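You operate a simulated robot arm through the tools that you are given. There is no shell and no other tool. Be economical: measure what you need, move in short steps, check, and stop when the job is done.

You are at the controls of a simulated robot arm. One attempt, no reset.

Task
Take the orange snack tub from the top of the small work table and put it on top of the green pack. Then fetch the key bunch and stand it on the round of dough.

It is judged by the outcome, as a careful person would: the job done as asked, and still so three seconds after it is handed in. It fails if anything else is knocked over, pushed out of place, dropped, spilled or broken.

Robot
A 7-joint arm with a two-finger parallel gripper, fixed in place. Base frame: the origin is at the foot of the arm, x ahead of it, y to its left, z up; the work surface is at about z = 0. Lengths are in mm, angles in degrees, forces in N, time in s.
With the tool pointing down near the work surface it reaches from about 220 to 580 mm from the base axis. Its first joint turns from -66.0 to 66.0 degrees. Payload 2.5 kg.
Tool frame: the origin (TCP) lies between the finger pads and is the grasp point; the fingertips stand 23 mm ahead of it; z points along the fingers, y is the line along which they close. The gripper opens to 94 mm. The fingers are 38 mm wide and 10 mm thick; the gripper's body (54 by 96 mm) begins 39 mm behind the TCP.
Orientation is that of the tool frame in the base frame, as [roll, pitch, yaw] about the fixed x, y, z axes, in that order (R = Rz(yaw) Ry(pitch) Rx(roll)). With the fingers straight down and closing along the base's y, the tool's x points along the base's -x, its y along +y and its z along -z.

Tools
- The arm moves only by the tool move_arm. Its argument "series" is one flat list of numbers, 7 for each row, row after row: the shift along the tool's x, y, z in mm, then the turn, a rotation vector about the tool's x, y, z in degrees, then the gripper command, from -1 (fully open) to 1 (shut), values between in proportion. In form: [x, y, z, ax, ay, az, fingers, x, y, z, ax, ay, az, fingers, ...]. A call has 1 to 10 rows; each row is the pose to reach, as a shift and turn from the pose commanded when the call began, along the tool's axes at that moment. Rows are played at 5 a second. More than 50 mm and 8.6 degrees between two rows, or a gripper value outside its range, and nothing of the call is played. Where a pose cannot be reached the arm comes as near as it can. A force on the tool above 40 N (or 10 N above the force at the start of the call, whichever is more), or a blocked arm, ends the call early, and 0.2 s more pass. The fingers move at their own pace (about 108 mm/s each) and stop on an object; they squeeze with about 24 N. The grip force told is the motor's: it shows also when the fingers shut on nothing. Time passes only in rows, and 0.2 s behind the last, so rows that repeat a pose let the fingers close. It gives the time, the measured TCP pose, the force on the tool (base axes), the opening and the grip force at its end, in the units of the frame above (readings bear some noise).
- Cameras (640 x 400 px; columns grow to the right, rows downward): "scene" is fixed at [96.7, -398, 536.4]; the picture's right is [0.95, -0.30, 0.00], its down [-0.19, -0.61, -0.77] and it looks along [0.23, 0.73, -0.64] (base axes); focal length 360 px, centre (320, 200). "wrist" rides on the gripper at [-39, 0, -44] in the tool frame; the picture's right is [0.00, -1.00, 0.00], its down [0.97, 0.00, -0.24] and it looks along [0.24, 0.00, 0.97] (tool axes); focal length 218 px, centre (320, 200).
- capture(camera): a new picture of that camera. No time passes.
- measure_at(camera, pixels): there is no depth. For up to 12 entries [column, row, z] of the newest picture of that camera ("zoom" is the newest enlarged one), the place [x, y] in the base frame at which the ray of that pixel passes the height z, good to about 2 mm. No time passes.
- enlarge(camera, box): a new picture of the part [left, top, right, bottom] of that camera's present view, enlarged. No time passes.
- sign_off(): hands the job in; it is judged then, once.

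Work in short steps. Measure before you move; look again where a grasp or a placing could have gone wrong, and mend it. You have 80 turns and 46 pictures in all, those below and enlarged ones among them. Open the gripper and draw the arm clear of the work before you hand the job in, unless the task says otherwise; then end with one line.

The tools are called after "Call:" by a JSON object that holds its "method" and its "body". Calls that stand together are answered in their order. move_arm: Moves the arm, as the interface text tells. Its arguments: {"type":"object","properties":{"series":{"type":"array","items":{"type":"number"}}},"required":["series"]} The other tools are called the same way: capture (camera) takes a picture; measure_at (camera, pixels) gives the place at which the rays of pixels pass given heights; enlarge (camera, box) takes an enlarged picture of a part of a camera's view; sign_off () hands the job in.

At the start:

```text
time_s: 0.0
position: [368.3, 105.1, 246.7]
orientation: [-180.0, 0.0, 179.9]
wrist_force: [-0.3, 0.3, 0.3]
grip_width: 94.1
finger_force: 0.1
```

scene: 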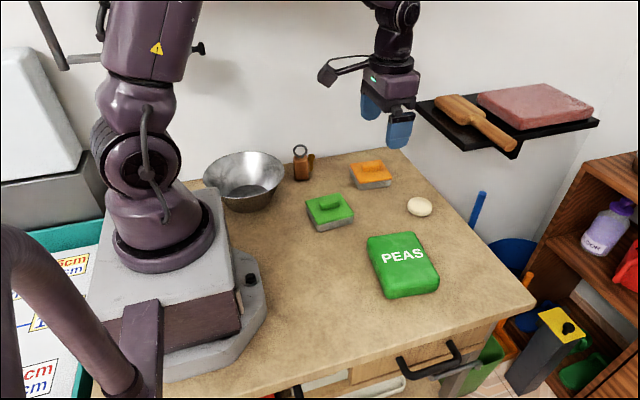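
wrist: 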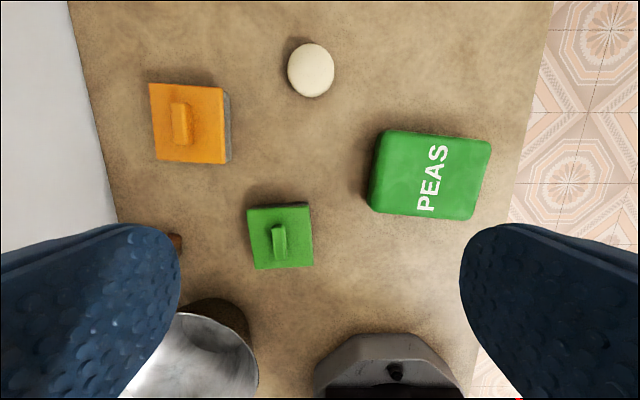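

The scene shows the orange tub near (372,175), a PEAS pack near (405,265) and dough near (419,206); no key bunch is obvious yet. I'll enlarge to look for it.

Call:
{"method": "enlarge", "body": {"camera": "scene", "box": [190, 120, 450, 300]}}

Call:
{"method": "enlarge", "body": {"camera": "scene", "box": [400, 60, 640, 400]}}

Call:
{"method": "enlarge", "body": {"camera": "wrist", "box": [60, 0, 560, 400]}}

```text
2.22 times, centred on (320, 210) of scene
```

zoom: 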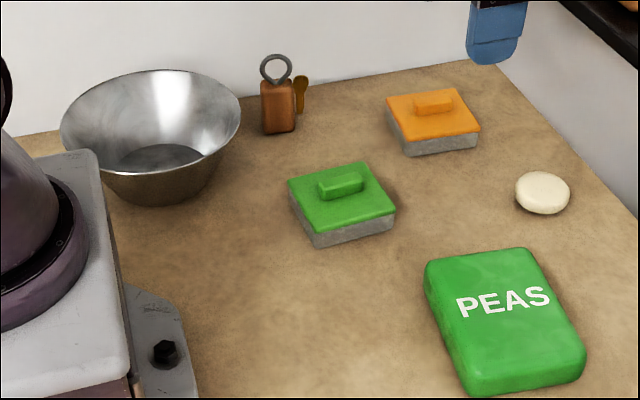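

```text
1.18 times, centred on (520, 230) of scene
```

zoom: 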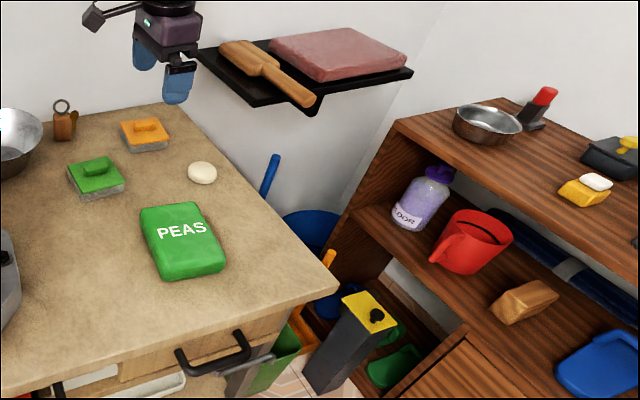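

```text
1.00 times, centred on (310, 200) of wrist
```

zoom: 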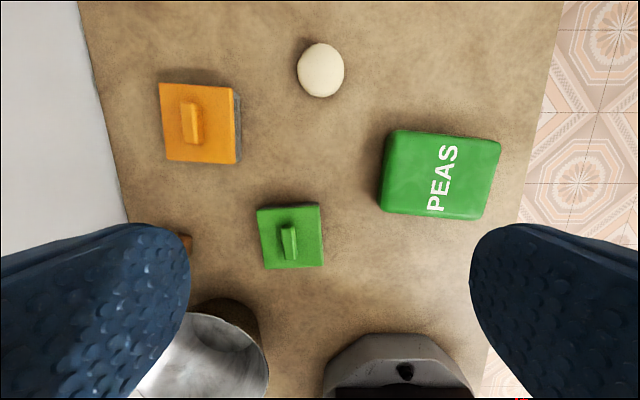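

The key bunch is the brown fob with a ring at about (301,162) standing near the wall. I'll take closer views of the tub and the keys to measure them.

Call:
{"method": "enlarge", "body": {"camera": "scene", "box": [340, 145, 450, 220]}}

Call:
{"method": "measure_at", "body": {"camera": "wrist", "pixels": [[149, 83, 35], [222, 88, 35], [226, 163, 35], [156, 160, 35], [180, 123, 45], [311, 70, 15], [383, 131, 35], [491, 142, 35], [474, 220, 35], [370, 210, 35]]}}

```text
5.33 times, centred on (395, 182) of scene
```

zoom: 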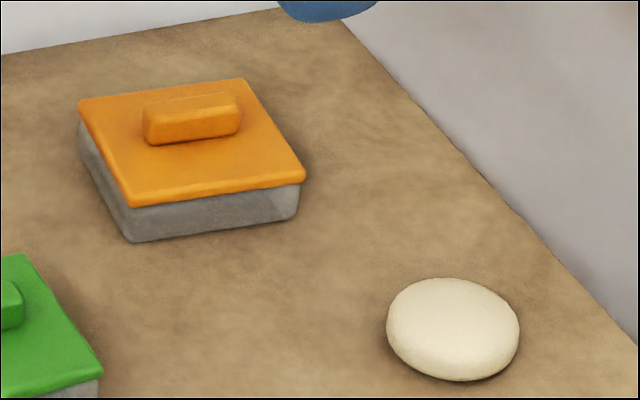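

```text
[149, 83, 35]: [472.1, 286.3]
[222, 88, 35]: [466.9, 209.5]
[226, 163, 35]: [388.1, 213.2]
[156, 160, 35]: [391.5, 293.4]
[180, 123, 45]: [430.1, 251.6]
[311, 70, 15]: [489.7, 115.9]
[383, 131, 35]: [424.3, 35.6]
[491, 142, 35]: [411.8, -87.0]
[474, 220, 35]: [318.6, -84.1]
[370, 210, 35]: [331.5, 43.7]
```

Next I cross-check heights with the scene view: tub corners, handle, dough.

Call:
{"method": "measure_at", "body": {"camera": "zoom", "pixels": [[132, 241, 0], [296, 219, 0], [132, 206, 30], [132, 206, 40], [305, 180, 30], [305, 180, 40], [240, 80, 30], [80, 102, 30], [190, 108, 45], [190, 108, 55], [453, 378, 0], [453, 325, 20]]}}

Call:
{"method": "enlarge", "body": {"camera": "scene", "box": [270, 130, 340, 190]}}

Call:
{"method": "measure_at", "body": {"camera": "wrist", "pixels": [[172, 103, 50], [185, 103, 50], [190, 143, 50], [175, 145, 50], [226, 163, 30], [226, 163, 40], [149, 83, 30], [311, 70, 25]]}}

```text
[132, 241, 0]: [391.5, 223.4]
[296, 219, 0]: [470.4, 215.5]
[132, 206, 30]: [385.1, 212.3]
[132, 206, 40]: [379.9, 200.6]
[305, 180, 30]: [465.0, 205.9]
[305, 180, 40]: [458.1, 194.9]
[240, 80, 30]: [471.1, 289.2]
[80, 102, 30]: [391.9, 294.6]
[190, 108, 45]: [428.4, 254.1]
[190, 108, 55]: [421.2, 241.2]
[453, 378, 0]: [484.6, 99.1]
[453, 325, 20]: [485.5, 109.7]
```

```text
6.67 times, centred on (305, 160) of scene
```

zoom: 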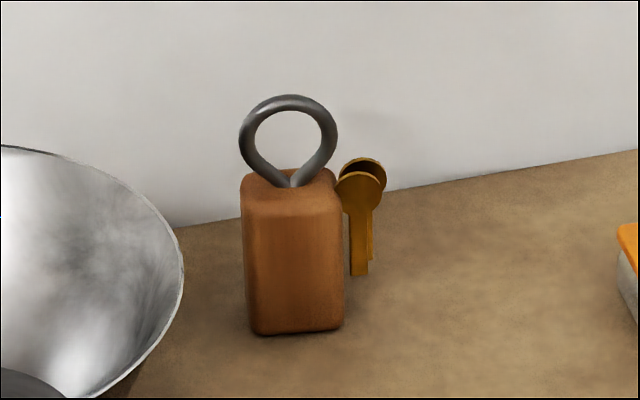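

```text
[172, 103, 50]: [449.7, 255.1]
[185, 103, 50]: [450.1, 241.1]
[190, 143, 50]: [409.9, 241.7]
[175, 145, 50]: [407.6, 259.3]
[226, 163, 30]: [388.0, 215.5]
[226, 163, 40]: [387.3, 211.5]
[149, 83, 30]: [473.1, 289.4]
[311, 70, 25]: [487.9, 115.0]
```

Tub: lid about 79 mm square, centred near (430,250), turned ~-4°, handle top ~45. I measure the wall line and keys.

Call:
{"method": "measure_at", "body": {"camera": "zoom", "pixels": [[178, 227, 0], [638, 150, 0], [252, 334, 0], [341, 329, 0], [246, 208, 50], [342, 206, 50], [246, 208, 60], [342, 206, 60], [290, 98, 90], [290, 185, 60], [356, 276, 0], [240, 190, 55]]}}

Call:
{"method": "capture", "body": {"camera": "wrist"}}

Call:
{"method": "measure_at", "body": {"camera": "wrist", "pixels": [[110, 160, 0], [85, 60, 0]]}}

```text
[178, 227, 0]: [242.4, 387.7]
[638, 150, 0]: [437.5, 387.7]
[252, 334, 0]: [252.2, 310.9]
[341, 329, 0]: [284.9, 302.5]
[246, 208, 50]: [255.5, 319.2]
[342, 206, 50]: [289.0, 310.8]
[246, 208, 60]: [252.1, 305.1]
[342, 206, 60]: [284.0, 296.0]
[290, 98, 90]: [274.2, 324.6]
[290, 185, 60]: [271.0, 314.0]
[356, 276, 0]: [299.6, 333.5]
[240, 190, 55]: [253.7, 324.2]
```

```text
38 pictures are left
```

wrist: 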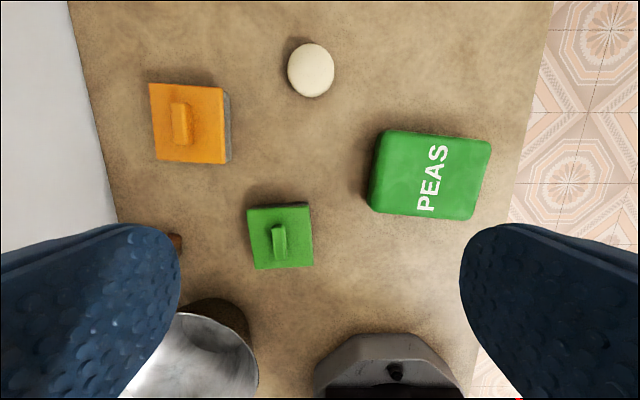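

```text
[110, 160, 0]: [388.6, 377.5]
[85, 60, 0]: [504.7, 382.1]
```

Wall is at y≈385, so closing along y is clear. I move above the tub with a 3.4° turn, staying high.

Call:
{"method": "move_arm", "body": {"series": [-12, 29, 20, 0, 0, 0.7, -1, -24, 58, 40, 0, 0, 1.4, -1, -37, 87, 60, 0, 0, 2.1, -1, -49, 116, 75, 0, 0, 2.8, -1, -61.7, 144.5, 90, 0, 0, 3.4, -1]}}

Call:
{"method": "capture", "body": {"camera": "wrist"}}

```text
time_s: 1.2
position: [430.3, 249.4, 156.3]
orientation: [179.9, 0.2, 176.5]
wrist_force: [0.0, 0.3, -0.2]
grip_width: 93.9
finger_force: 0.0
```

```text
37 pictures are left
```

wrist: 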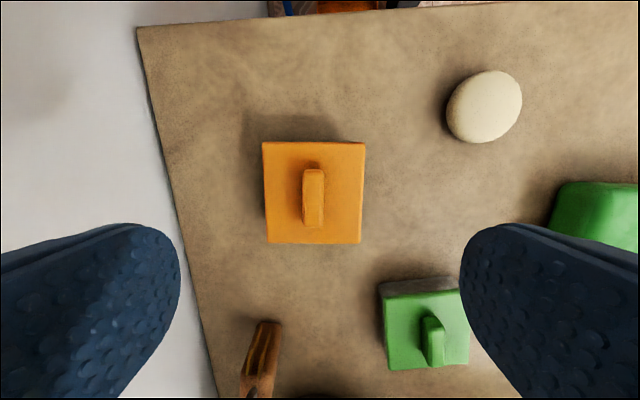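

Lid spans cols 262–366, rows 142–244; I measure its corners at lid height.

Call:
{"method": "measure_at", "body": {"camera": "wrist", "pixels": [[262, 142, 32], [365, 143, 32], [361, 244, 32], [267, 243, 32], [313, 169, 45], [313, 228, 45], [380, 290, 32], [384, 370, 32]]}}

```text
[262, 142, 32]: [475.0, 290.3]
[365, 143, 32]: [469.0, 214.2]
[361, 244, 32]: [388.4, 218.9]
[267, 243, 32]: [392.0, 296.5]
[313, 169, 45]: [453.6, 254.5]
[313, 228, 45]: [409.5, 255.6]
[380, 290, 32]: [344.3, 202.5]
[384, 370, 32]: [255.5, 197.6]
```

Combining views, lid top is ~26 and centre ~(431,254.5). I descend straight to TCP z≈40 and check clearances.

Call:
{"method": "move_arm", "body": {"series": [-0.4, 5.2, 30, 0, 0, 0, -1, -0.4, 5.2, 65, 0, 0, 0, -1, -0.4, 5.2, 90, 0, 0, 0, -1, -0.4, 5.2, 103, 0, 0, 0, -1]}}

Call:
{"method": "capture", "body": {"camera": "wrist"}}

Call:
{"method": "enlarge", "body": {"camera": "scene", "box": [320, 110, 450, 220]}}

```text
time_s: 2.2
position: [430.4, 255.5, 53.2]
orientation: [180.0, -0.1, 176.7]
wrist_force: [0.3, -0.2, -1.1]
grip_width: 94.0
finger_force: 0.1
```

```text
36 pictures are left
```

wrist: 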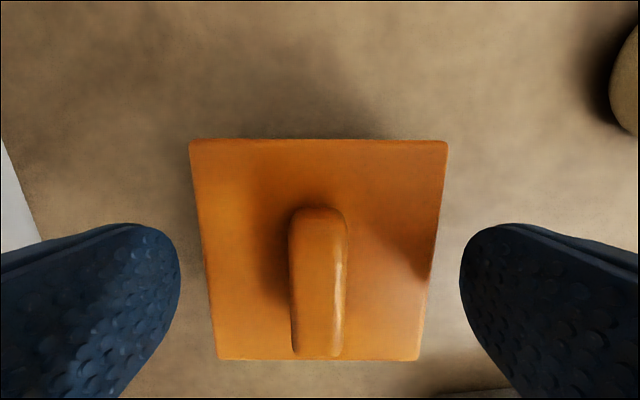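

```text
3.64 times, centred on (385, 165) of scene
```

zoom: 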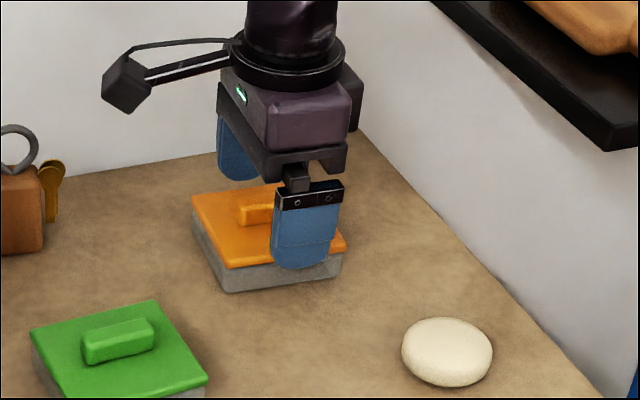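

Lid is centred between the fingers (195–447 at top, 218–418 below). I go down to TCP z≈29 and close.

Call:
{"method": "move_arm", "body": {"series": [0, 0, 12, 0, 0, 0, -1, 0, 0, 24, 0, 0, 0, -1, 0, 0, 24, 0, 0, 0, 1, 0, 0, 24, 0, 0, 0, 1, 0, 0, 24, 0, 0, 0, 1]}}

```text
time_s: 3.4
position: [431.2, 254.1, 28.8]
orientation: [179.9, 0.0, 176.6]
wrist_force: [-2.5, -0.7, 4.2]
grip_width: 79.4
finger_force: 24.1
```

Gripped at 79 mm with 24 N. I lift 40 mm and look whether the whole tub comes.

Call:
{"method": "move_arm", "body": {"series": [0, 0, -10, 0, 0, 0, 1, 0, 0, -25, 0, 0, 0, 1, 0, 0, -40, 0, 0, 0, 1]}}

Call:
{"method": "enlarge", "body": {"camera": "scene", "box": [320, 80, 450, 220]}}

```text
time_s: 4.2
position: [430.3, 254.0, 68.2]
orientation: [180.0, 0.1, 176.6]
wrist_force: [0.4, 0.4, -1.4]
grip_width: 79.8
finger_force: 24.2
```

```text
2.86 times, centred on (385, 150) of scene
```

zoom: 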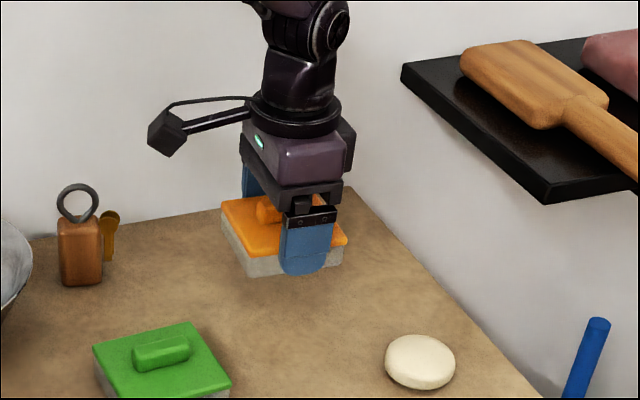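

The whole tub comes with the lid. Now I measure the PEAS pack from the scene view.

Call:
{"method": "enlarge", "body": {"camera": "scene", "box": [355, 220, 450, 310]}}

```text
4.44 times, centred on (402, 265) of scene
```

zoom: 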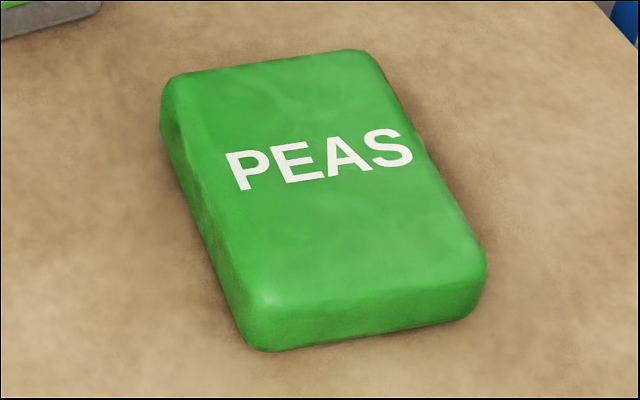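

I measure its top and bottom corners at several heights.

Call:
{"method": "measure_at", "body": {"camera": "zoom", "pixels": [[258, 350, 3], [478, 312, 3], [255, 300, 25], [480, 258, 25], [363, 52, 25], [178, 78, 25], [255, 300, 32], [480, 258, 32], [363, 52, 32], [178, 78, 32], [325, 190, 28]]}}

Call:
{"method": "measure_at", "body": {"camera": "wrist", "pixels": [[320, 200, 0]]}}

```text
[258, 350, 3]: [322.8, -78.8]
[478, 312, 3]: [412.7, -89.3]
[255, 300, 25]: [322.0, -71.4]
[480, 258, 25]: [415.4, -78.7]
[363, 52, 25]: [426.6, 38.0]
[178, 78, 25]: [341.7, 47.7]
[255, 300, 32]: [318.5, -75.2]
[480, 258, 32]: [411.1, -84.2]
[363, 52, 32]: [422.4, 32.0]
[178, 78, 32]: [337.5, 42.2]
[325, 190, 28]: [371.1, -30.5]
```

```text
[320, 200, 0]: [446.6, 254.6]
```

Pack centre ≈(371.5,-22), top ≈30–34, yaw about -6°. I rise and carry the tub over it, turning 2.4° more.

Call:
{"method": "move_arm", "body": {"series": [0, 0, -42, 0, 0, 0, 1, 5, -30, -52, 0, 0, 0.3, 1, 11, -70, -52, 0, 0, 0.6, 1, 17, -112, -52, 0, 0, 1, 1, 24, -155, -52, 0, 0, 1.4, 1, 31, -198, -52, 0, 0, 1.8, 1, 38, -241, -52, 0, 0, 2.2, 1, 42.5, -270, -52, 0, 0, 2.4, 1, 42.5, -279, -52, 0, 0, 2.4, 1, 42.5, -279, -40, 0, 0, 2.4, 1]}}

Call:
{"method": "capture", "body": {"camera": "scene"}}

Call:
{"method": "capture", "body": {"camera": "wrist"}}

```text
time_s: 6.4
position: [370.3, -20.8, 108.5]
orientation: [-180.0, 0.0, 174.3]
wrist_force: [-0.8, 0.4, -1.4]
grip_width: 79.7
finger_force: 24.0
```

```text
32 pictures are left
```

scene: 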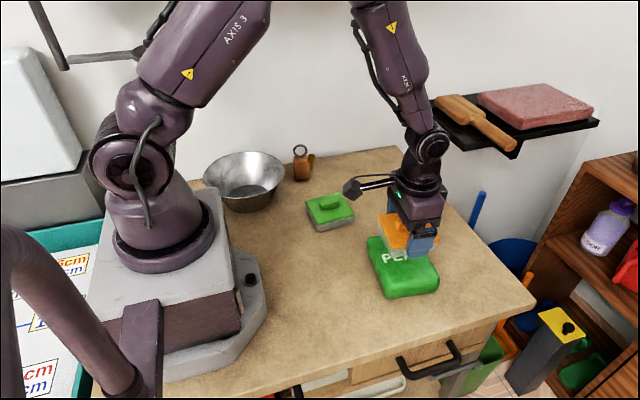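

```text
31 pictures are left
```

wrist: 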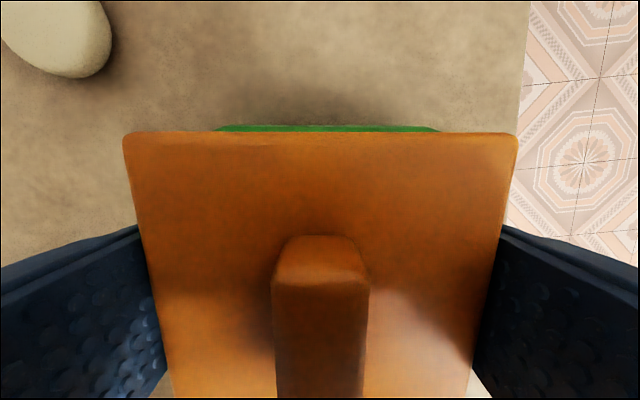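

The pack edge (cols 212–440) is centred under the tub. I lower to about 6 mm above the expected top.

Call:
{"method": "move_arm", "body": {"series": [0, 0, 20, 0, 0, 0, 1, 0, 0, 33, 0, 0, 0, 1, 0, 0, 40, 0, 0, 0, 1]}}

Call:
{"method": "enlarge", "body": {"camera": "scene", "box": [350, 190, 460, 310]}}

```text
time_s: 7.2
position: [369.6, -22.0, 69.9]
orientation: [180.0, 0.0, 174.2]
wrist_force: [-1.2, 0.4, 2.2]
grip_width: 79.7
finger_force: 24.5
```

```text
3.33 times, centred on (405, 250) of scene
```

zoom: 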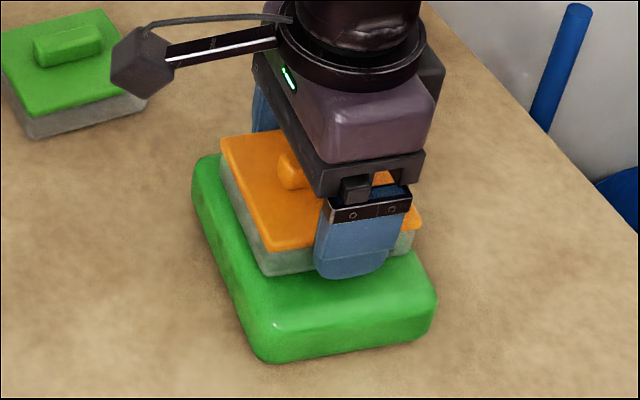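

The tub is nearly touching. I creep down and watch the force.

Call:
{"method": "move_arm", "body": {"series": [0, 0, 1, 0, 0, 0, 1, 0, 0, 2, 0, 0, 0, 1]}}

```text
time_s: 7.8
position: [372.0, -21.0, 67.8]
orientation: [-179.9, 0.2, 174.3]
wrist_force: [-5.5, -0.3, 23.0]
grip_width: 79.5
finger_force: 24.6
```

Contact: 23 N at z 67.8, so the pack top is ~40. I ease up 1 mm and open.

Call:
{"method": "move_arm", "body": {"series": [0, 0, -1.3, 0, 0, 0, 1, 0, 0, -1.3, 0, 0, 0, 0.7, 0, 0, -1.3, 0, 0, 0, -1, 0, 0, -1.3, 0, 0, 0, -1, 0, 0, -1.3, 0, 0, 0, -1]}}

Call:
{"method": "enlarge", "body": {"camera": "scene", "box": [350, 190, 460, 310]}}

```text
time_s: 9.0
position: [371.6, -21.0, 68.4]
orientation: [180.0, 0.0, 174.3]
wrist_force: [0.3, -0.7, -0.1]
grip_width: 93.7
finger_force: 0.1
```

```text
3.33 times, centred on (405, 250) of scene
```

zoom: 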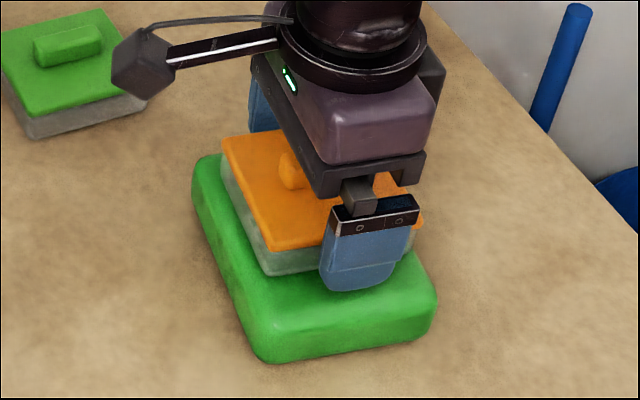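

The tub sits stably and is released. I lift straight up before swinging toward the keys.

Call:
{"method": "move_arm", "body": {"series": [0, 0, -15, 0, 0, 0, -1, 0, 0, -45, 0, 0, 0, -1, 0, 0, -90, 0, 0, 0, -1, 0, 0, -130, 0, 0, 0, -1, 0, 0, -150, 0, 0, 0, -1]}}

Call:
{"method": "capture", "body": {"camera": "wrist"}}

```text
time_s: 10.2
position: [371.2, -22.3, 218.2]
orientation: [179.9, 0.1, 174.2]
wrist_force: [0.1, -0.3, -0.1]
grip_width: 94.1
finger_force: 0.0
```

```text
28 pictures are left
```

wrist: 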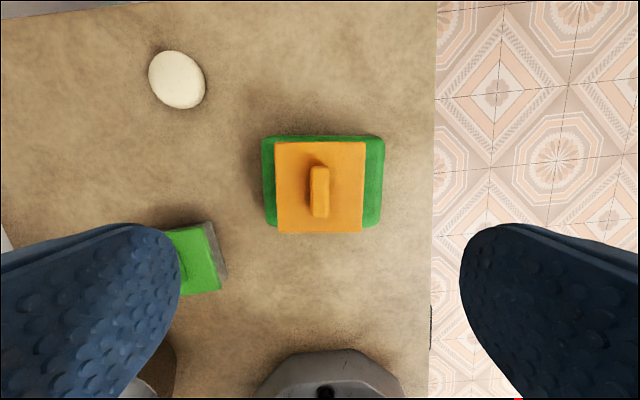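

Tub is well placed (lid inside the pack outline). I swing over toward the keys at height.

Call:
{"method": "move_arm", "body": {"series": [14, 38, -5, 0, 0, 0, -1, 28, 76, -10, 0, 0, 0, -1, 42, 114, -10, 0, 0, 0, -1, 56, 152, -10, 0, 0, 0, -1, 70, 190, -10, 0, 0, 0, -1, 84, 228, -10, 0, 0, 0, -1, 98, 266, -10, 0, 0, 0, -1, 112, 302, -10, 0, 0, 0, -1]}}

Call:
{"method": "capture", "body": {"camera": "wrist"}}

```text
time_s: 12.1
position: [316.5, 206.5, 213.1]
orientation: [-175.8, -2.1, 162.8]
wrist_force: [-0.3, -0.3, 0.7]
grip_width: 94.2
finger_force: 0.0
stopped in row 8: the arm was blocked; the commanded pose is now the measured one
```

```text
27 pictures are left
```

wrist: 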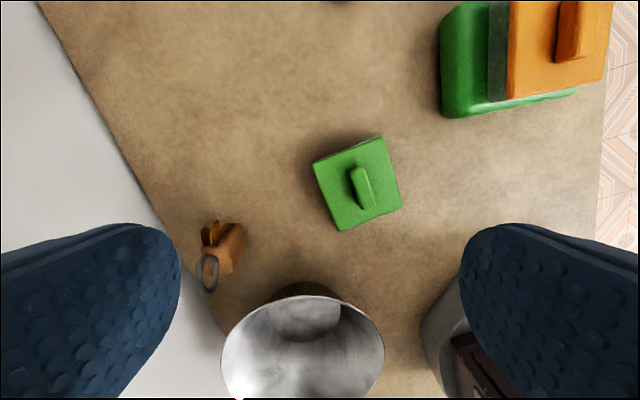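

The arm stopped as blocked at (316,206). I look at the scene for the cause.

Call:
{"method": "capture", "body": {"camera": "scene"}}

```text
26 pictures are left
```

scene: 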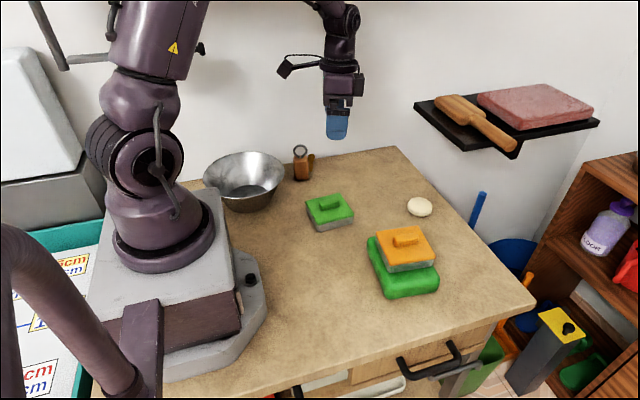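

Nothing was touched; probably a joint limit from the wrist yaw. I zoom in on the keys from here to choose the grasp orientation.

Call:
{"method": "enlarge", "body": {"camera": "wrist", "box": [180, 200, 280, 310]}}

Call:
{"method": "enlarge", "body": {"camera": "scene", "box": [200, 130, 340, 220]}}

```text
3.64 times, centred on (230, 255) of wrist
```

zoom: 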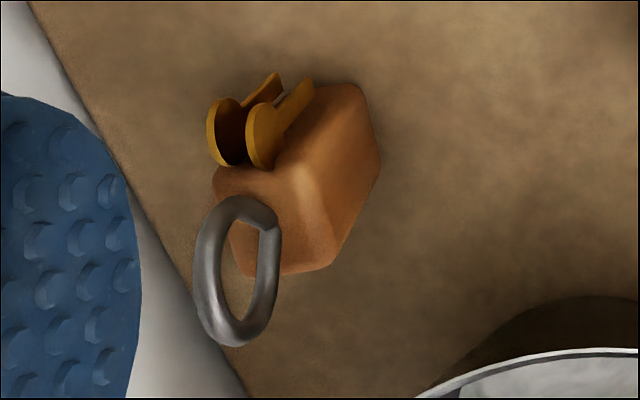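

```text
4.44 times, centred on (270, 175) of scene
```

zoom: 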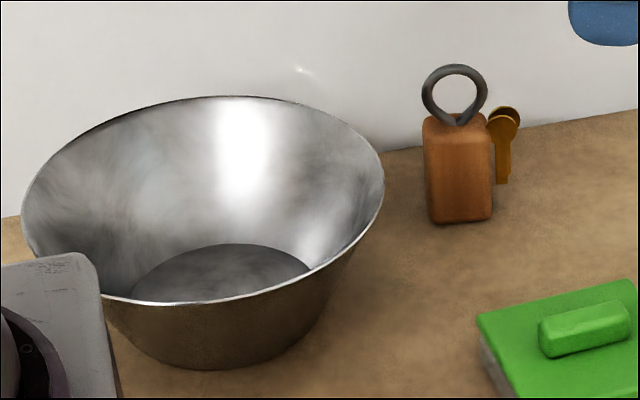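

I measure the fob's top corners, keys and ring from the wrist zoom.

Call:
{"method": "enlarge", "body": {"camera": "wrist", "box": [180, 200, 280, 310]}}

Call:
{"method": "measure_at", "body": {"camera": "zoom", "pixels": [[297, 178, 56], [330, 262, 56], [250, 274, 56], [218, 178, 56], [378, 165, 5], [358, 90, 5], [238, 342, 88], [222, 105, 50], [262, 110, 50], [280, 78, 20], [308, 84, 20], [258, 225, 60]]}}

```text
3.64 times, centred on (230, 255) of wrist
```

zoom: 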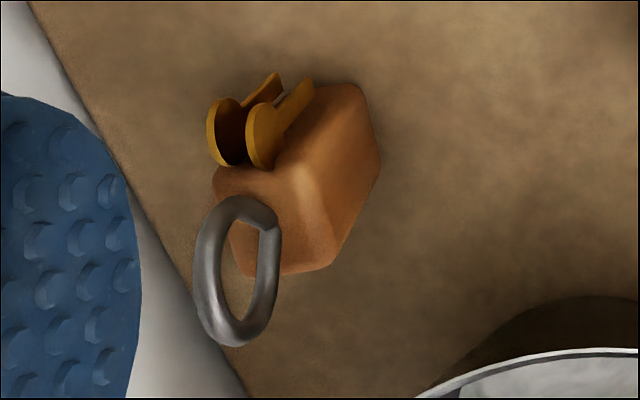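

```text
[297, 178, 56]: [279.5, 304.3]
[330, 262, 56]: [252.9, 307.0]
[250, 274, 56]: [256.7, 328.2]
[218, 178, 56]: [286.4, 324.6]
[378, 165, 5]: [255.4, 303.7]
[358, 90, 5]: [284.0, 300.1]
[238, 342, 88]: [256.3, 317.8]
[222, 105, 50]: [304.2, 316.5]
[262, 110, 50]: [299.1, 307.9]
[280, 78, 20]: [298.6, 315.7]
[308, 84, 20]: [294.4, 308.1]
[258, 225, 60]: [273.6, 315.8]
```

Readings suggest the first joint was lagging (x,y fell short), so something may be obstructing the upper arm – a dark bar at (40–200, 0–65) looks static. I look closer.

Call:
{"method": "enlarge", "body": {"camera": "scene", "box": [0, 0, 260, 200]}}

```text
2.00 times, centred on (130, 100) of scene
```

zoom: 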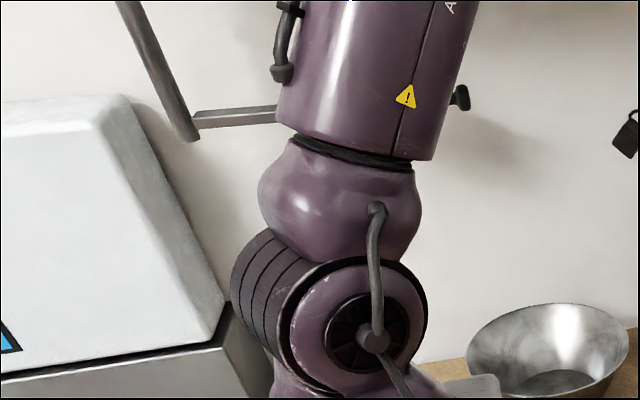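

A fixed bar sits behind the upper arm, but whether it was touched is unclear. I level the tool and try a small careful move (20 mm) toward the keys.

Call:
{"method": "move_arm", "body": {"series": [0, 0, 0, -2.1, -1, 0, -1, 0, 0, 0, -4.2, -2.1, 0, -1, 0, 10, 0, -4.2, -2.1, 0, -1, 0, 20, 0, -4.2, -2.1, 0, -1, 0, 20, 0, -4.2, -2.1, 0, -1]}}

```text
time_s: 13.3
position: [324.9, 215.0, 210.8]
orientation: [-179.5, -0.1, 161.8]
wrist_force: [0.0, -0.1, 0.0]
grip_width: 93.9
finger_force: 0.0
```

It fell ~10 mm short in y. Let me see whether repeating closes the gap (lag) or it is blocked, using a hold row.

Call:
{"method": "move_arm", "body": {"series": [0, 0, 0, 0, 0, 0, -1, 0, 0, 0, 0, 0, 0, -1]}}

Call:
{"method": "enlarge", "body": {"camera": "scene", "box": [60, 0, 420, 220]}}

```text
time_s: 13.9
position: [324.7, 215.8, 210.1]
orientation: [-179.5, 0.1, 161.8]
wrist_force: [0.1, 0.3, 0.2]
grip_width: 94.0
finger_force: 0.0
```

```text
1.78 times, centred on (240, 110) of scene
```

zoom: 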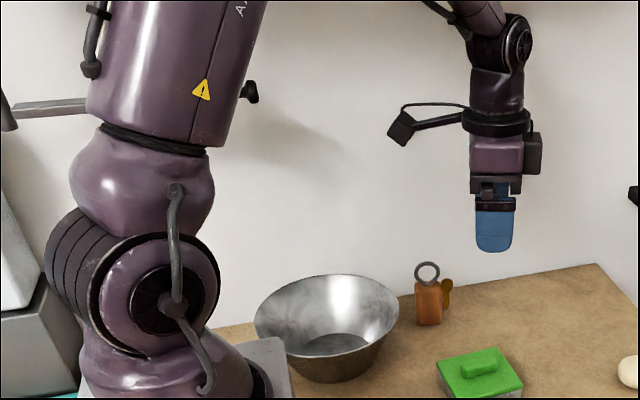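

Stuck rather than lagging, with no tool force. I test whether it's a wrist-yaw limit by turning yaw toward the arm's natural direction in place, then stepping y.

Call:
{"method": "move_arm", "body": {"series": [0, 0, 0, 0, 0, -8, -1, 0, 0, 0, 0, 0, -16, -1, 0, 0, 0, 0, 0, -24, -1, 0, 0, 0, 0, 0, -32, -1, 0, 10, 0, 0, 0, -38, -1, 0, 20, 0, 0, 0, -38, -1, 0, 20, 0, 0, 0, -38, -1]}}

```text
time_s: 15.5
position: [332.0, 224.4, 206.6]
orientation: [-179.1, -0.9, -161.1]
wrist_force: [0.1, -0.1, 0.7]
grip_width: 94.0
finger_force: 0.1
```

Yaw isn't the cause: azimuth stays ~34°. I back off, go lower and farther out, then test azimuth again there.

Call:
{"method": "move_arm", "body": {"series": [0, -25, 10, 0, 0, 0, -1, -25, -35, 30, 0, 0, 0, -1, -50, -35, 60, 0, 0, 0, -1, -80, -35, 70, 0, 0, 0, -1, -80, -10, 70, 0, 0, 0, -1, -80, 20, 70, 0, 0, 0, -1, -80, 45, 70, 0, 0, 0, -1, -80, 45, 70, 0, 0, 0, -1]}}

Call:
{"method": "capture", "body": {"camera": "scene"}}

```text
time_s: 17.3
position: [405.0, 296.4, 151.0]
orientation: [179.6, 1.0, -162.0]
wrist_force: [-0.2, 0.3, 0.9]
grip_width: 93.6
finger_force: 0.1
```

```text
20 pictures are left
```

scene: 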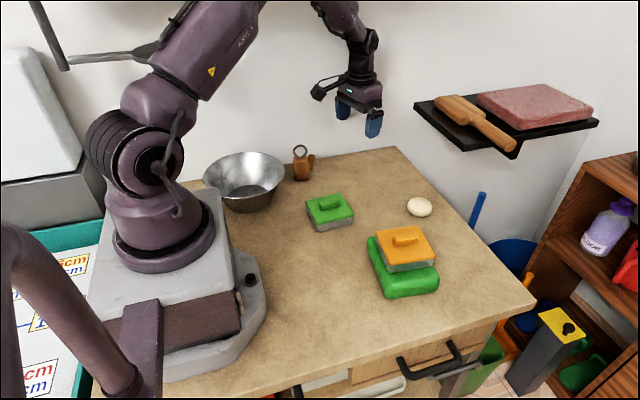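

Still short of the commanded azimuth (36° vs 39°). I look closely at the upper arm and the bar in this pose.

Call:
{"method": "enlarge", "body": {"camera": "scene", "box": [20, 0, 280, 180]}}

```text
2.22 times, centred on (150, 90) of scene
```

zoom: 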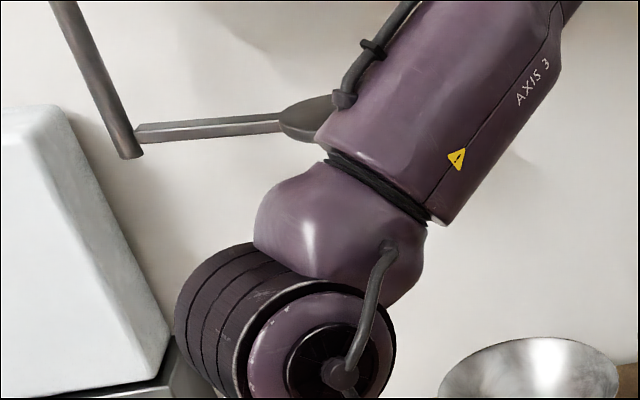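

The arm is planar with its upper arm up against the fixed bar end near azimuth ~35°, so a vertical grasp at the keys (azimuth 50°) is out. Instead I'll tilt the tool ~45° coming from +x so the wrist stays near azimuth 34°, closing along the fob's depth. First I back off and set yaw ≈172.

Call:
{"method": "move_arm", "body": {"series": [12, -15, 0, 0, 0, 0, -1, 24, -30, 0, 0, 0, 6.5, -1, 34, -41, 0, 0, 0, 13, -1, 34, -41, 0, 0, 0, 19.5, -1, 34, -41, 0, 0, 0, 26, -1, 34, -41, 0, 0, 0, 26, -1]}}

```text
time_s: 18.0
position: [340.1, 259.0, 65.4]
orientation: [-176.5, -8.9, -167.9]
wrist_force: [-0.2, 1.0, 0.0]
grip_width: 94.2
finger_force: 0.1
stopped in row 3: the arm was blocked; the commanded pose is now the measured one
```

Unexpected: the arm dropped to z 65 and was blocked. I look before doing anything.

Call:
{"method": "capture", "body": {"camera": "scene"}}

```text
18 pictures are left
```

scene: 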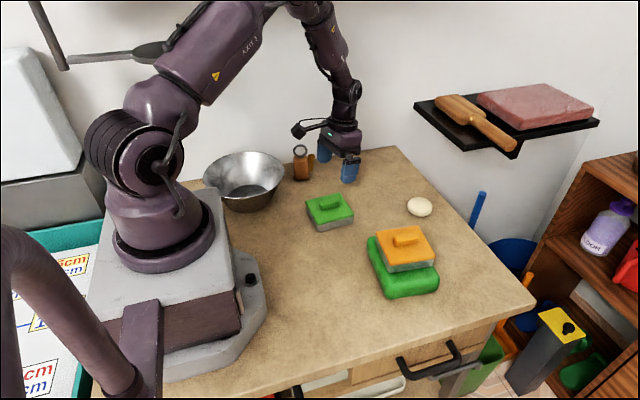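

Nothing is disturbed; the finger is ~20 mm from the keys. I retreat up and away in -y while levelling the tool.

Call:
{"method": "move_arm", "body": {"series": [0, -12, -12, 0, 0, 0, -1, 0, -25, -30, -1, -3, 0, -1, 0, -40, -50, -2, -6, 0, -1, 0, -55, -75, -3.5, -8.9, 0, -1, 0, -60, -95, -3.5, -8.9, 0, -1, 0, -60, -95, -3.5, -8.9, 0, -1]}}

```text
time_s: 19.4
position: [368.4, 210.7, 163.4]
orientation: [179.8, 0.1, -167.5]
wrist_force: [-0.4, -0.1, -0.4]
grip_width: 94.0
finger_force: 0.1
```

Clean pose again at azimuth 30°. Now I turn yaw to 168 in place.

Call:
{"method": "move_arm", "body": {"series": [0, 0, 0, 0, 0, 6, -1, 0, 0, 0, 0, 0, 12, -1, 0, 0, 0, 0, 0, 18, -1, 0, 0, 0, 0, 0, 24.5, -1, 0, 0, 0, 0, 0, 24.5, -1]}}

```text
time_s: 20.6
position: [367.6, 210.0, 163.2]
orientation: [179.8, 0.1, 167.8]
wrist_force: [-0.2, -1.1, 0.3]
grip_width: 94.3
finger_force: 0.1
```

Now I tilt the tool by 52° about its y over 7 rows while shifting to about (278,270,190), keeping the wrist at azimuth ~28°.

Call:
{"method": "move_arm", "body": {"series": [14, 6, -4, 0, 7.4, 0, -1, 29, 11, -8, 0, 14.9, 0, -1, 43, 17, -12, 0, 22.3, 0, -1, 57, 23, -16, 0, 29.7, 0, -1, 72, 29, -20, 0, 37.1, 0, -1, 86, 34, -24, 0, 44.6, 0, -1, 100.5, 40, -27, 0, 52, 0, -1, 100.5, 40, -27, 0, 52, 0, -1]}}

Call:
{"method": "capture", "body": {"camera": "scene"}}

Call:
{"method": "capture", "body": {"camera": "wrist"}}

```text
time_s: 22.4
position: [277.0, 269.4, 190.2]
orientation: [179.7, -52.1, 168.1]
wrist_force: [-0.5, -0.1, 0.2]
grip_width: 94.0
finger_force: 0.1
```

```text
17 pictures are left
```

scene: 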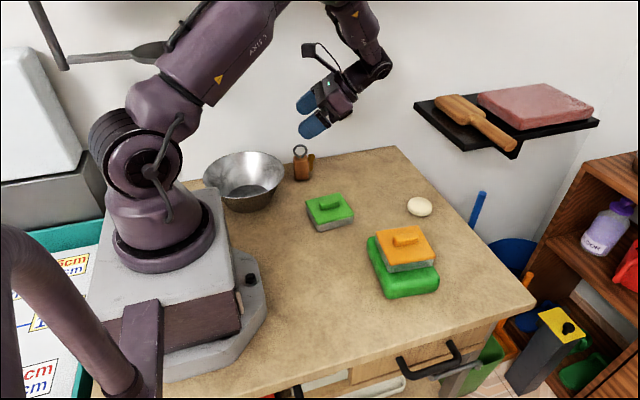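

```text
16 pictures are left
```

wrist: 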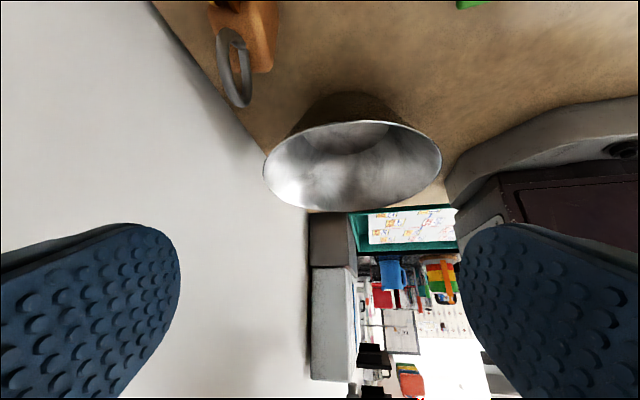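

The tilt worked cleanly. I move over the fob: to about (278,314.5,140).

Call:
{"method": "move_arm", "body": {"series": [-8.6, 11, 9.3, 0, 0, 0, -1, -17.2, 22.1, 18.6, 0, 0, 0, -1, -25.7, 33.1, 28, 0, 0, 0, -1, -34.3, 44.2, 37.3, 0, 0, 0, -1, -34.3, 44.2, 37.3, 0, 0, 0, -1]}}

Call:
{"method": "capture", "body": {"camera": "wrist"}}

Call:
{"method": "enlarge", "body": {"camera": "scene", "box": [260, 60, 400, 200]}}

```text
time_s: 23.6
position: [279.0, 313.6, 140.9]
orientation: [179.9, -52.0, 168.0]
wrist_force: [-0.4, 0.2, -0.1]
grip_width: 93.7
finger_force: 0.1
```

```text
15 pictures are left
```

wrist: 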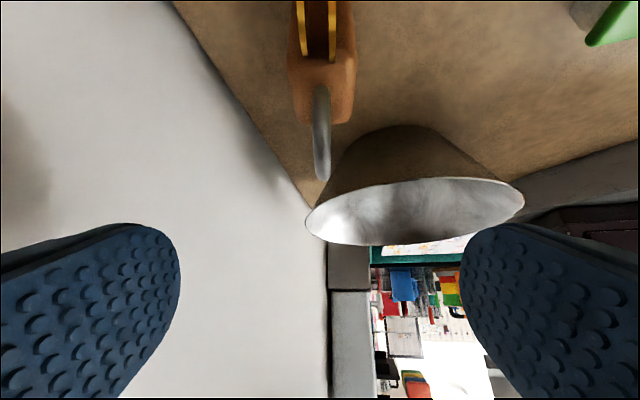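

```text
2.86 times, centred on (330, 130) of scene
```

zoom: 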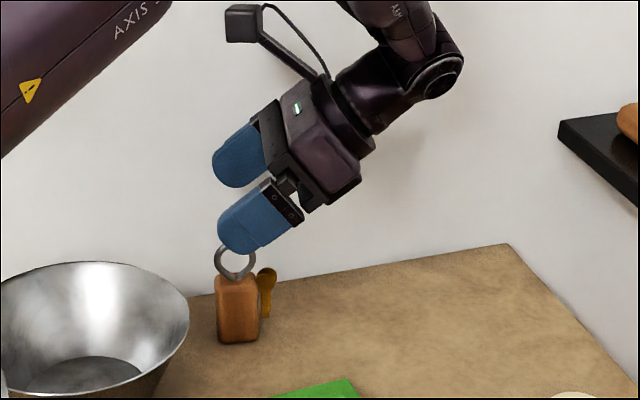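

The fob (cols 288–356) and keys line up centrally. Before descending I check the bowl rim's position against the right finger.

Call:
{"method": "measure_at", "body": {"camera": "scene", "pixels": [[284, 172, 65], [284, 172, 80], [245, 152, 65], [204, 178, 65], [245, 199, 65], [270, 190, 65], [235, 212, 0]]}}

Call:
{"method": "measure_at", "body": {"camera": "wrist", "pixels": [[306, 222, 65], [525, 195, 65], [420, 178, 65], [500, 182, 65], [360, 185, 65], [320, 205, 65], [340, 122, 56], [300, 122, 56], [322, 180, 90]]}}

```text
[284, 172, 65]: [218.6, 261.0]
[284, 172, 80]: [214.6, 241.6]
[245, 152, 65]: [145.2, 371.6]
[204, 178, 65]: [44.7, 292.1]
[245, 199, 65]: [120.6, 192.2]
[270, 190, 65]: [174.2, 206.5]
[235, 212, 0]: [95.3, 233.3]
```

```text
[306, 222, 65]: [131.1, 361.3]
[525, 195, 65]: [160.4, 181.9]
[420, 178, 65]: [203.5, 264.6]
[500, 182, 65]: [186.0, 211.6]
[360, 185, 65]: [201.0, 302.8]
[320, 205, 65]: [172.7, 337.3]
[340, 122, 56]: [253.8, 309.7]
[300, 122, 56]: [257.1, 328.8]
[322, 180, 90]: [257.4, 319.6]
```

Bowl rim ends at x≈219; the fingers stay beyond x≈245. I descend vertically to TCP z≈53, leaving the gripper open.

Call:
{"method": "move_arm", "body": {"series": [-20, 0, 15.8, 0, 0, 0, -1, -40, 0, 31.5, 0, 0, 0, -1, -56, 0, 44.5, 0, 0, 0, -1, -68, 0, 55.5, 0, 0, 0, -1, -68, 0, 55.5, 0, 0, 0, -1]}}

Call:
{"method": "capture", "body": {"camera": "wrist"}}

Call:
{"method": "enlarge", "body": {"camera": "scene", "box": [250, 80, 390, 200]}}

```text
time_s: 24.8
position: [276.2, 314.8, 52.3]
orientation: [179.9, -52.0, 168.0]
wrist_force: [0.2, 0.4, 0.2]
grip_width: 94.1
finger_force: 0.1
```

```text
13 pictures are left
```

wrist: 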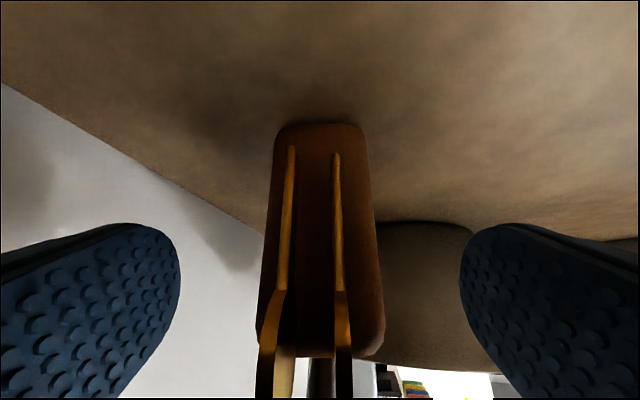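

```text
3.33 times, centred on (320, 140) of scene
```

zoom: 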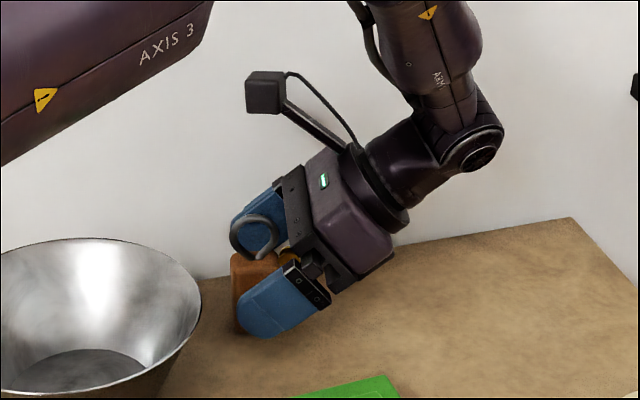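

The fob is centred with both keys within its depth. I close the gripper.

Call:
{"method": "move_arm", "body": {"series": [0, 0, 0, 0, 0, 0, -0.2, 0, 0, 0, 0, 0, 0, 0.2, 0, 0, 0, 0, 0, 0, 0.4, 0, 0, 0, 0, 0, 0, 1, 0, 0, 0, 0, 0, 0, 1]}}

```text
time_s: 26.0
position: [277.7, 313.7, 53.2]
orientation: [179.8, -52.1, 168.0]
wrist_force: [-0.3, 0.7, 1.1]
grip_width: 27.6
finger_force: 24.1
```

Gripped at 27.6 mm, 24 N. I lift straight up and move back toward -y a little, then look.

Call:
{"method": "move_arm", "body": {"series": [8, 0, -6.2, 0, 0, 0, 1, 24, 0, -18.5, 0, 0, 0, 1, 47, 0, -37, 0, 0, 0, 1, 70, -10, -54, 0, 0, 0, 1, 70, -30, -54, 0, 0, 0, 1]}}

Call:
{"method": "enlarge", "body": {"camera": "scene", "box": [250, 60, 390, 200]}}

```text
time_s: 27.2
position: [269.7, 284.6, 141.0]
orientation: [179.8, -52.0, 168.0]
wrist_force: [-0.9, -0.1, -1.2]
grip_width: 27.5
finger_force: 23.6
```

```text
2.86 times, centred on (320, 130) of scene
```

zoom: 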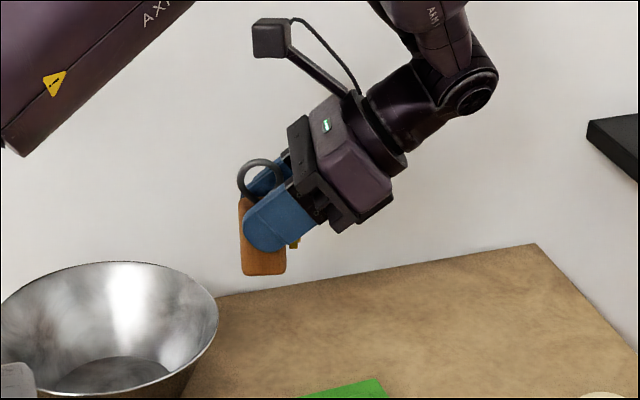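

The keys hang upright. I carry them toward the dough while turning about the vertical (first −34°), keeping the fob upright and the wrist within reach.

Call:
{"method": "move_arm", "body": {"series": [-10.9, -13.1, -23.5, -5.4, 0, 4.2, 1, -21.9, -26.1, -46.9, -10.7, 0, 8.4, 1, -32.8, -39.2, -70.4, -16.1, 0, 12.5, 1, -43.8, -52.2, -93.8, -21.4, 0, 16.7, 1, -54.7, -65.3, -117.3, -26.8, 0, 20.9, 1, -54.7, -65.3, -117.3, -26.8, 0, 20.9, 1]}}

```text
time_s: 28.6
position: [379.5, 194.8, 168.6]
orientation: [179.9, -52.0, 133.9]
wrist_force: [0.1, 0.3, 0.0]
grip_width: 27.9
finger_force: 24.4
```

Exact. Second half: another −34° and on to (488,106,150) above the dough.

Call:
{"method": "move_arm", "body": {"series": [-20, 3.2, -19.8, -5.4, 0, 4.2, 1, -40, 6.4, -39.6, -10.7, 0, 8.4, 1, -60, 9.7, -59.3, -16.1, 0, 12.5, 1, -80, 12.9, -79.1, -21.4, 0, 16.7, 1, -100, 16.1, -98.9, -26.8, 0, 20.9, 1, -100, 16.1, -98.9, -26.8, 0, 20.9, 1]}}

Call:
{"method": "capture", "body": {"camera": "scene"}}

Call:
{"method": "enlarge", "body": {"camera": "scene", "box": [370, 110, 470, 230]}}

```text
time_s: 30.0
position: [490.0, 105.9, 151.7]
orientation: [179.9, -52.1, 100.0]
wrist_force: [-0.3, 0.0, -0.3]
grip_width: 27.5
finger_force: 24.3
```

```text
10 pictures are left
```

scene: 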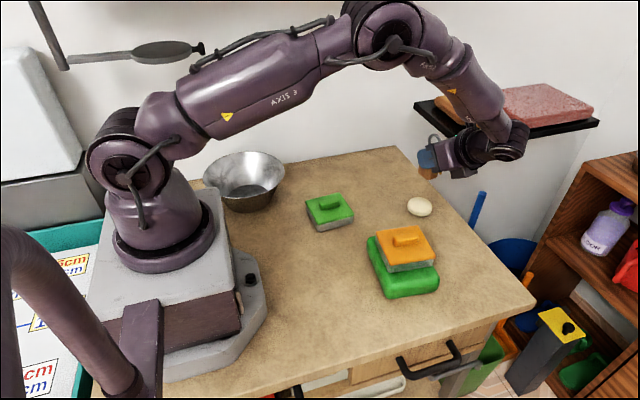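

```text
3.33 times, centred on (420, 170) of scene
```

zoom: 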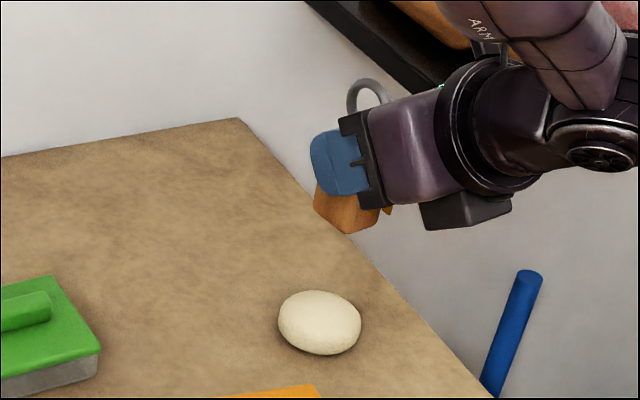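

I measure the dough and the fob's bottom edge in this zoom.

Call:
{"method": "measure_at", "body": {"camera": "zoom", "pixels": [[320, 322, 10], [320, 322, 15], [320, 322, 20], [278, 322, 12], [361, 324, 12], [320, 355, 3], [318, 290, 15], [347, 234, 98], [314, 208, 98], [378, 224, 98]]}}

Call:
{"method": "capture", "body": {"camera": "wrist"}}

```text
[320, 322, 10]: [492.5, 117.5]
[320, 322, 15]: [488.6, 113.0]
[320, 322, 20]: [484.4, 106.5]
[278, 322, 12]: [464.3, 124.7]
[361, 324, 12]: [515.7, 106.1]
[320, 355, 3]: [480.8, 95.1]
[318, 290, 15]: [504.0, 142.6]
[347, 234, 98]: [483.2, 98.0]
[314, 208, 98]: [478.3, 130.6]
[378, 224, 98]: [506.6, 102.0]
```

```text
8 pictures are left
```

wrist: 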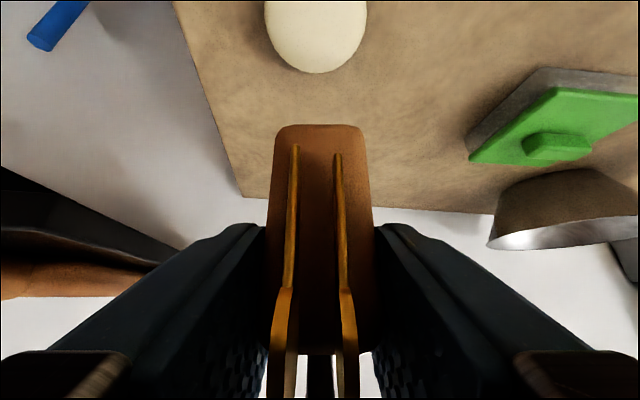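

Fob bottom is centred over the dough (≈(492,116) vs (490,115)). I descend 63 mm to just above it.

Call:
{"method": "move_arm", "body": {"series": [-13, -0.5, 10, 0, 0, 0, 1, -26, -1.2, 20, 0, 0, 0, 1, -40, -1.2, 30, 0, 0, 0, 1, -50, -1.2, 38, 0, 0, 0, 1, -50, -1.2, 38, 0, 0, 0, 1]}}

Call:
{"method": "enlarge", "body": {"camera": "scene", "box": [370, 130, 470, 250]}}

```text
time_s: 31.2
position: [488.7, 105.3, 87.6]
orientation: [179.8, -52.2, 100.1]
wrist_force: [-0.2, 0.2, 0.3]
grip_width: 27.5
finger_force: 24.0
```

```text
3.33 times, centred on (420, 190) of scene
```

zoom: 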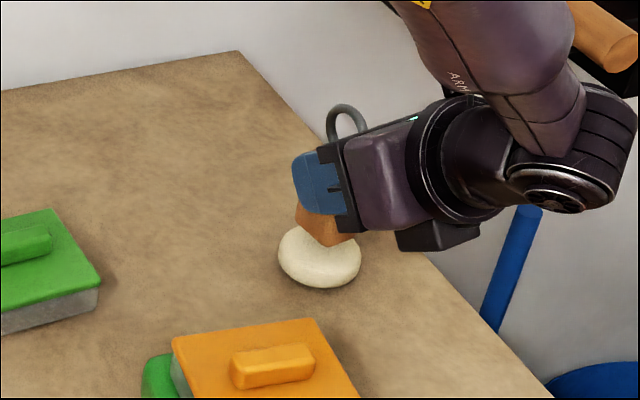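

Just above the dough. I creep down 4 mm and read the force.

Call:
{"method": "move_arm", "body": {"series": [-1.6, 0, 1.2, 0, 0, 0, 1, -3.2, 0, 2.5, 0, 0, 0, 1, -3.2, 0, 2.5, 0, 0, 0, 1]}}

```text
time_s: 32.0
position: [486.6, 104.5, 84.8]
orientation: [179.8, -52.2, 100.1]
wrist_force: [0.3, 0.6, -1.0]
grip_width: 27.7
finger_force: 23.4
```

No contact yet (−1 N). Another 3 mm.

Call:
{"method": "move_arm", "body": {"series": [-0.8, 0, 0.6, 0, 0, 0, 1, -1.6, 0, 1.2, 0, 0, 0, 1, -2.4, 0, 1.8, 0, 0, 0, 1]}}

```text
time_s: 32.8
position: [487.2, 104.9, 81.5]
orientation: [179.9, -52.1, 100.0]
wrist_force: [0.2, -0.1, -0.1]
grip_width: 27.6
finger_force: 24.1
```

Still free. Another 3 mm.

Call:
{"method": "move_arm", "body": {"series": [-0.8, 0, 0.6, 0, 0, 0, 1, -1.6, 0, 1.2, 0, 0, 0, 1, -2.4, 0, 1.8, 0, 0, 0, 1]}}

Call:
{"method": "enlarge", "body": {"camera": "scene", "box": [390, 165, 450, 230]}}

```text
time_s: 33.6
position: [487.8, 105.2, 77.7]
orientation: [179.9, -52.1, 99.9]
wrist_force: [-0.1, 1.3, -0.6]
grip_width: 27.7
finger_force: 24.5
```

```text
6.15 times, centred on (420, 198) of scene
```

zoom: 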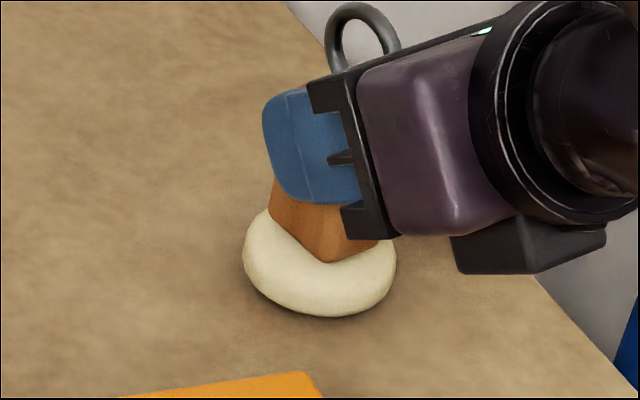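

Still hanging free at z 77.7. I measure the fob's bottom corners versus the dough in this zoom.

Call:
{"method": "measure_at", "body": {"camera": "zoom", "pixels": [[325, 262, 24], [388, 240, 24], [270, 214, 24], [243, 258, 11], [397, 262, 11], [325, 317, 4], [320, 265, 11]]}}

```text
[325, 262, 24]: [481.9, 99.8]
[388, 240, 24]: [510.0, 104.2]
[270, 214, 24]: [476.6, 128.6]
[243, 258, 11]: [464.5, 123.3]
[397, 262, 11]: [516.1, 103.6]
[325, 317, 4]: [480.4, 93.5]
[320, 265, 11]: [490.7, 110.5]
```

Fob bottom centre ≈(493,116), dough centre ≈(490,114.5). I shift by (−3,−1.5) and lower 2 mm.

Call:
{"method": "move_arm", "body": {"series": [-0.6, -3.2, -0.8, 0, 0, 0, 1, -1.4, -3.2, -0.2, 0, 0, 0, 1, -2.2, -3.2, 0.4, 0, 0, 0, 1]}}

```text
time_s: 34.4
position: [484.6, 102.0, 77.0]
orientation: [179.7, -52.2, 100.1]
wrist_force: [-3.2, -1.1, 6.0]
grip_width: 27.8
finger_force: 24.2
```

Contact begins (6 N). One more millimetre to seat it, and read.

Call:
{"method": "move_arm", "body": {"series": [-0.5, 0, 0.4, 0, 0, 0, 1, -0.5, 0, 0.4, 0, 0, 0, 1]}}

```text
time_s: 35.0
position: [484.5, 102.4, 77.4]
orientation: [179.7, -52.2, 100.3]
wrist_force: [-1.9, -2.2, 14.6]
grip_width: 27.5
finger_force: 23.5
```

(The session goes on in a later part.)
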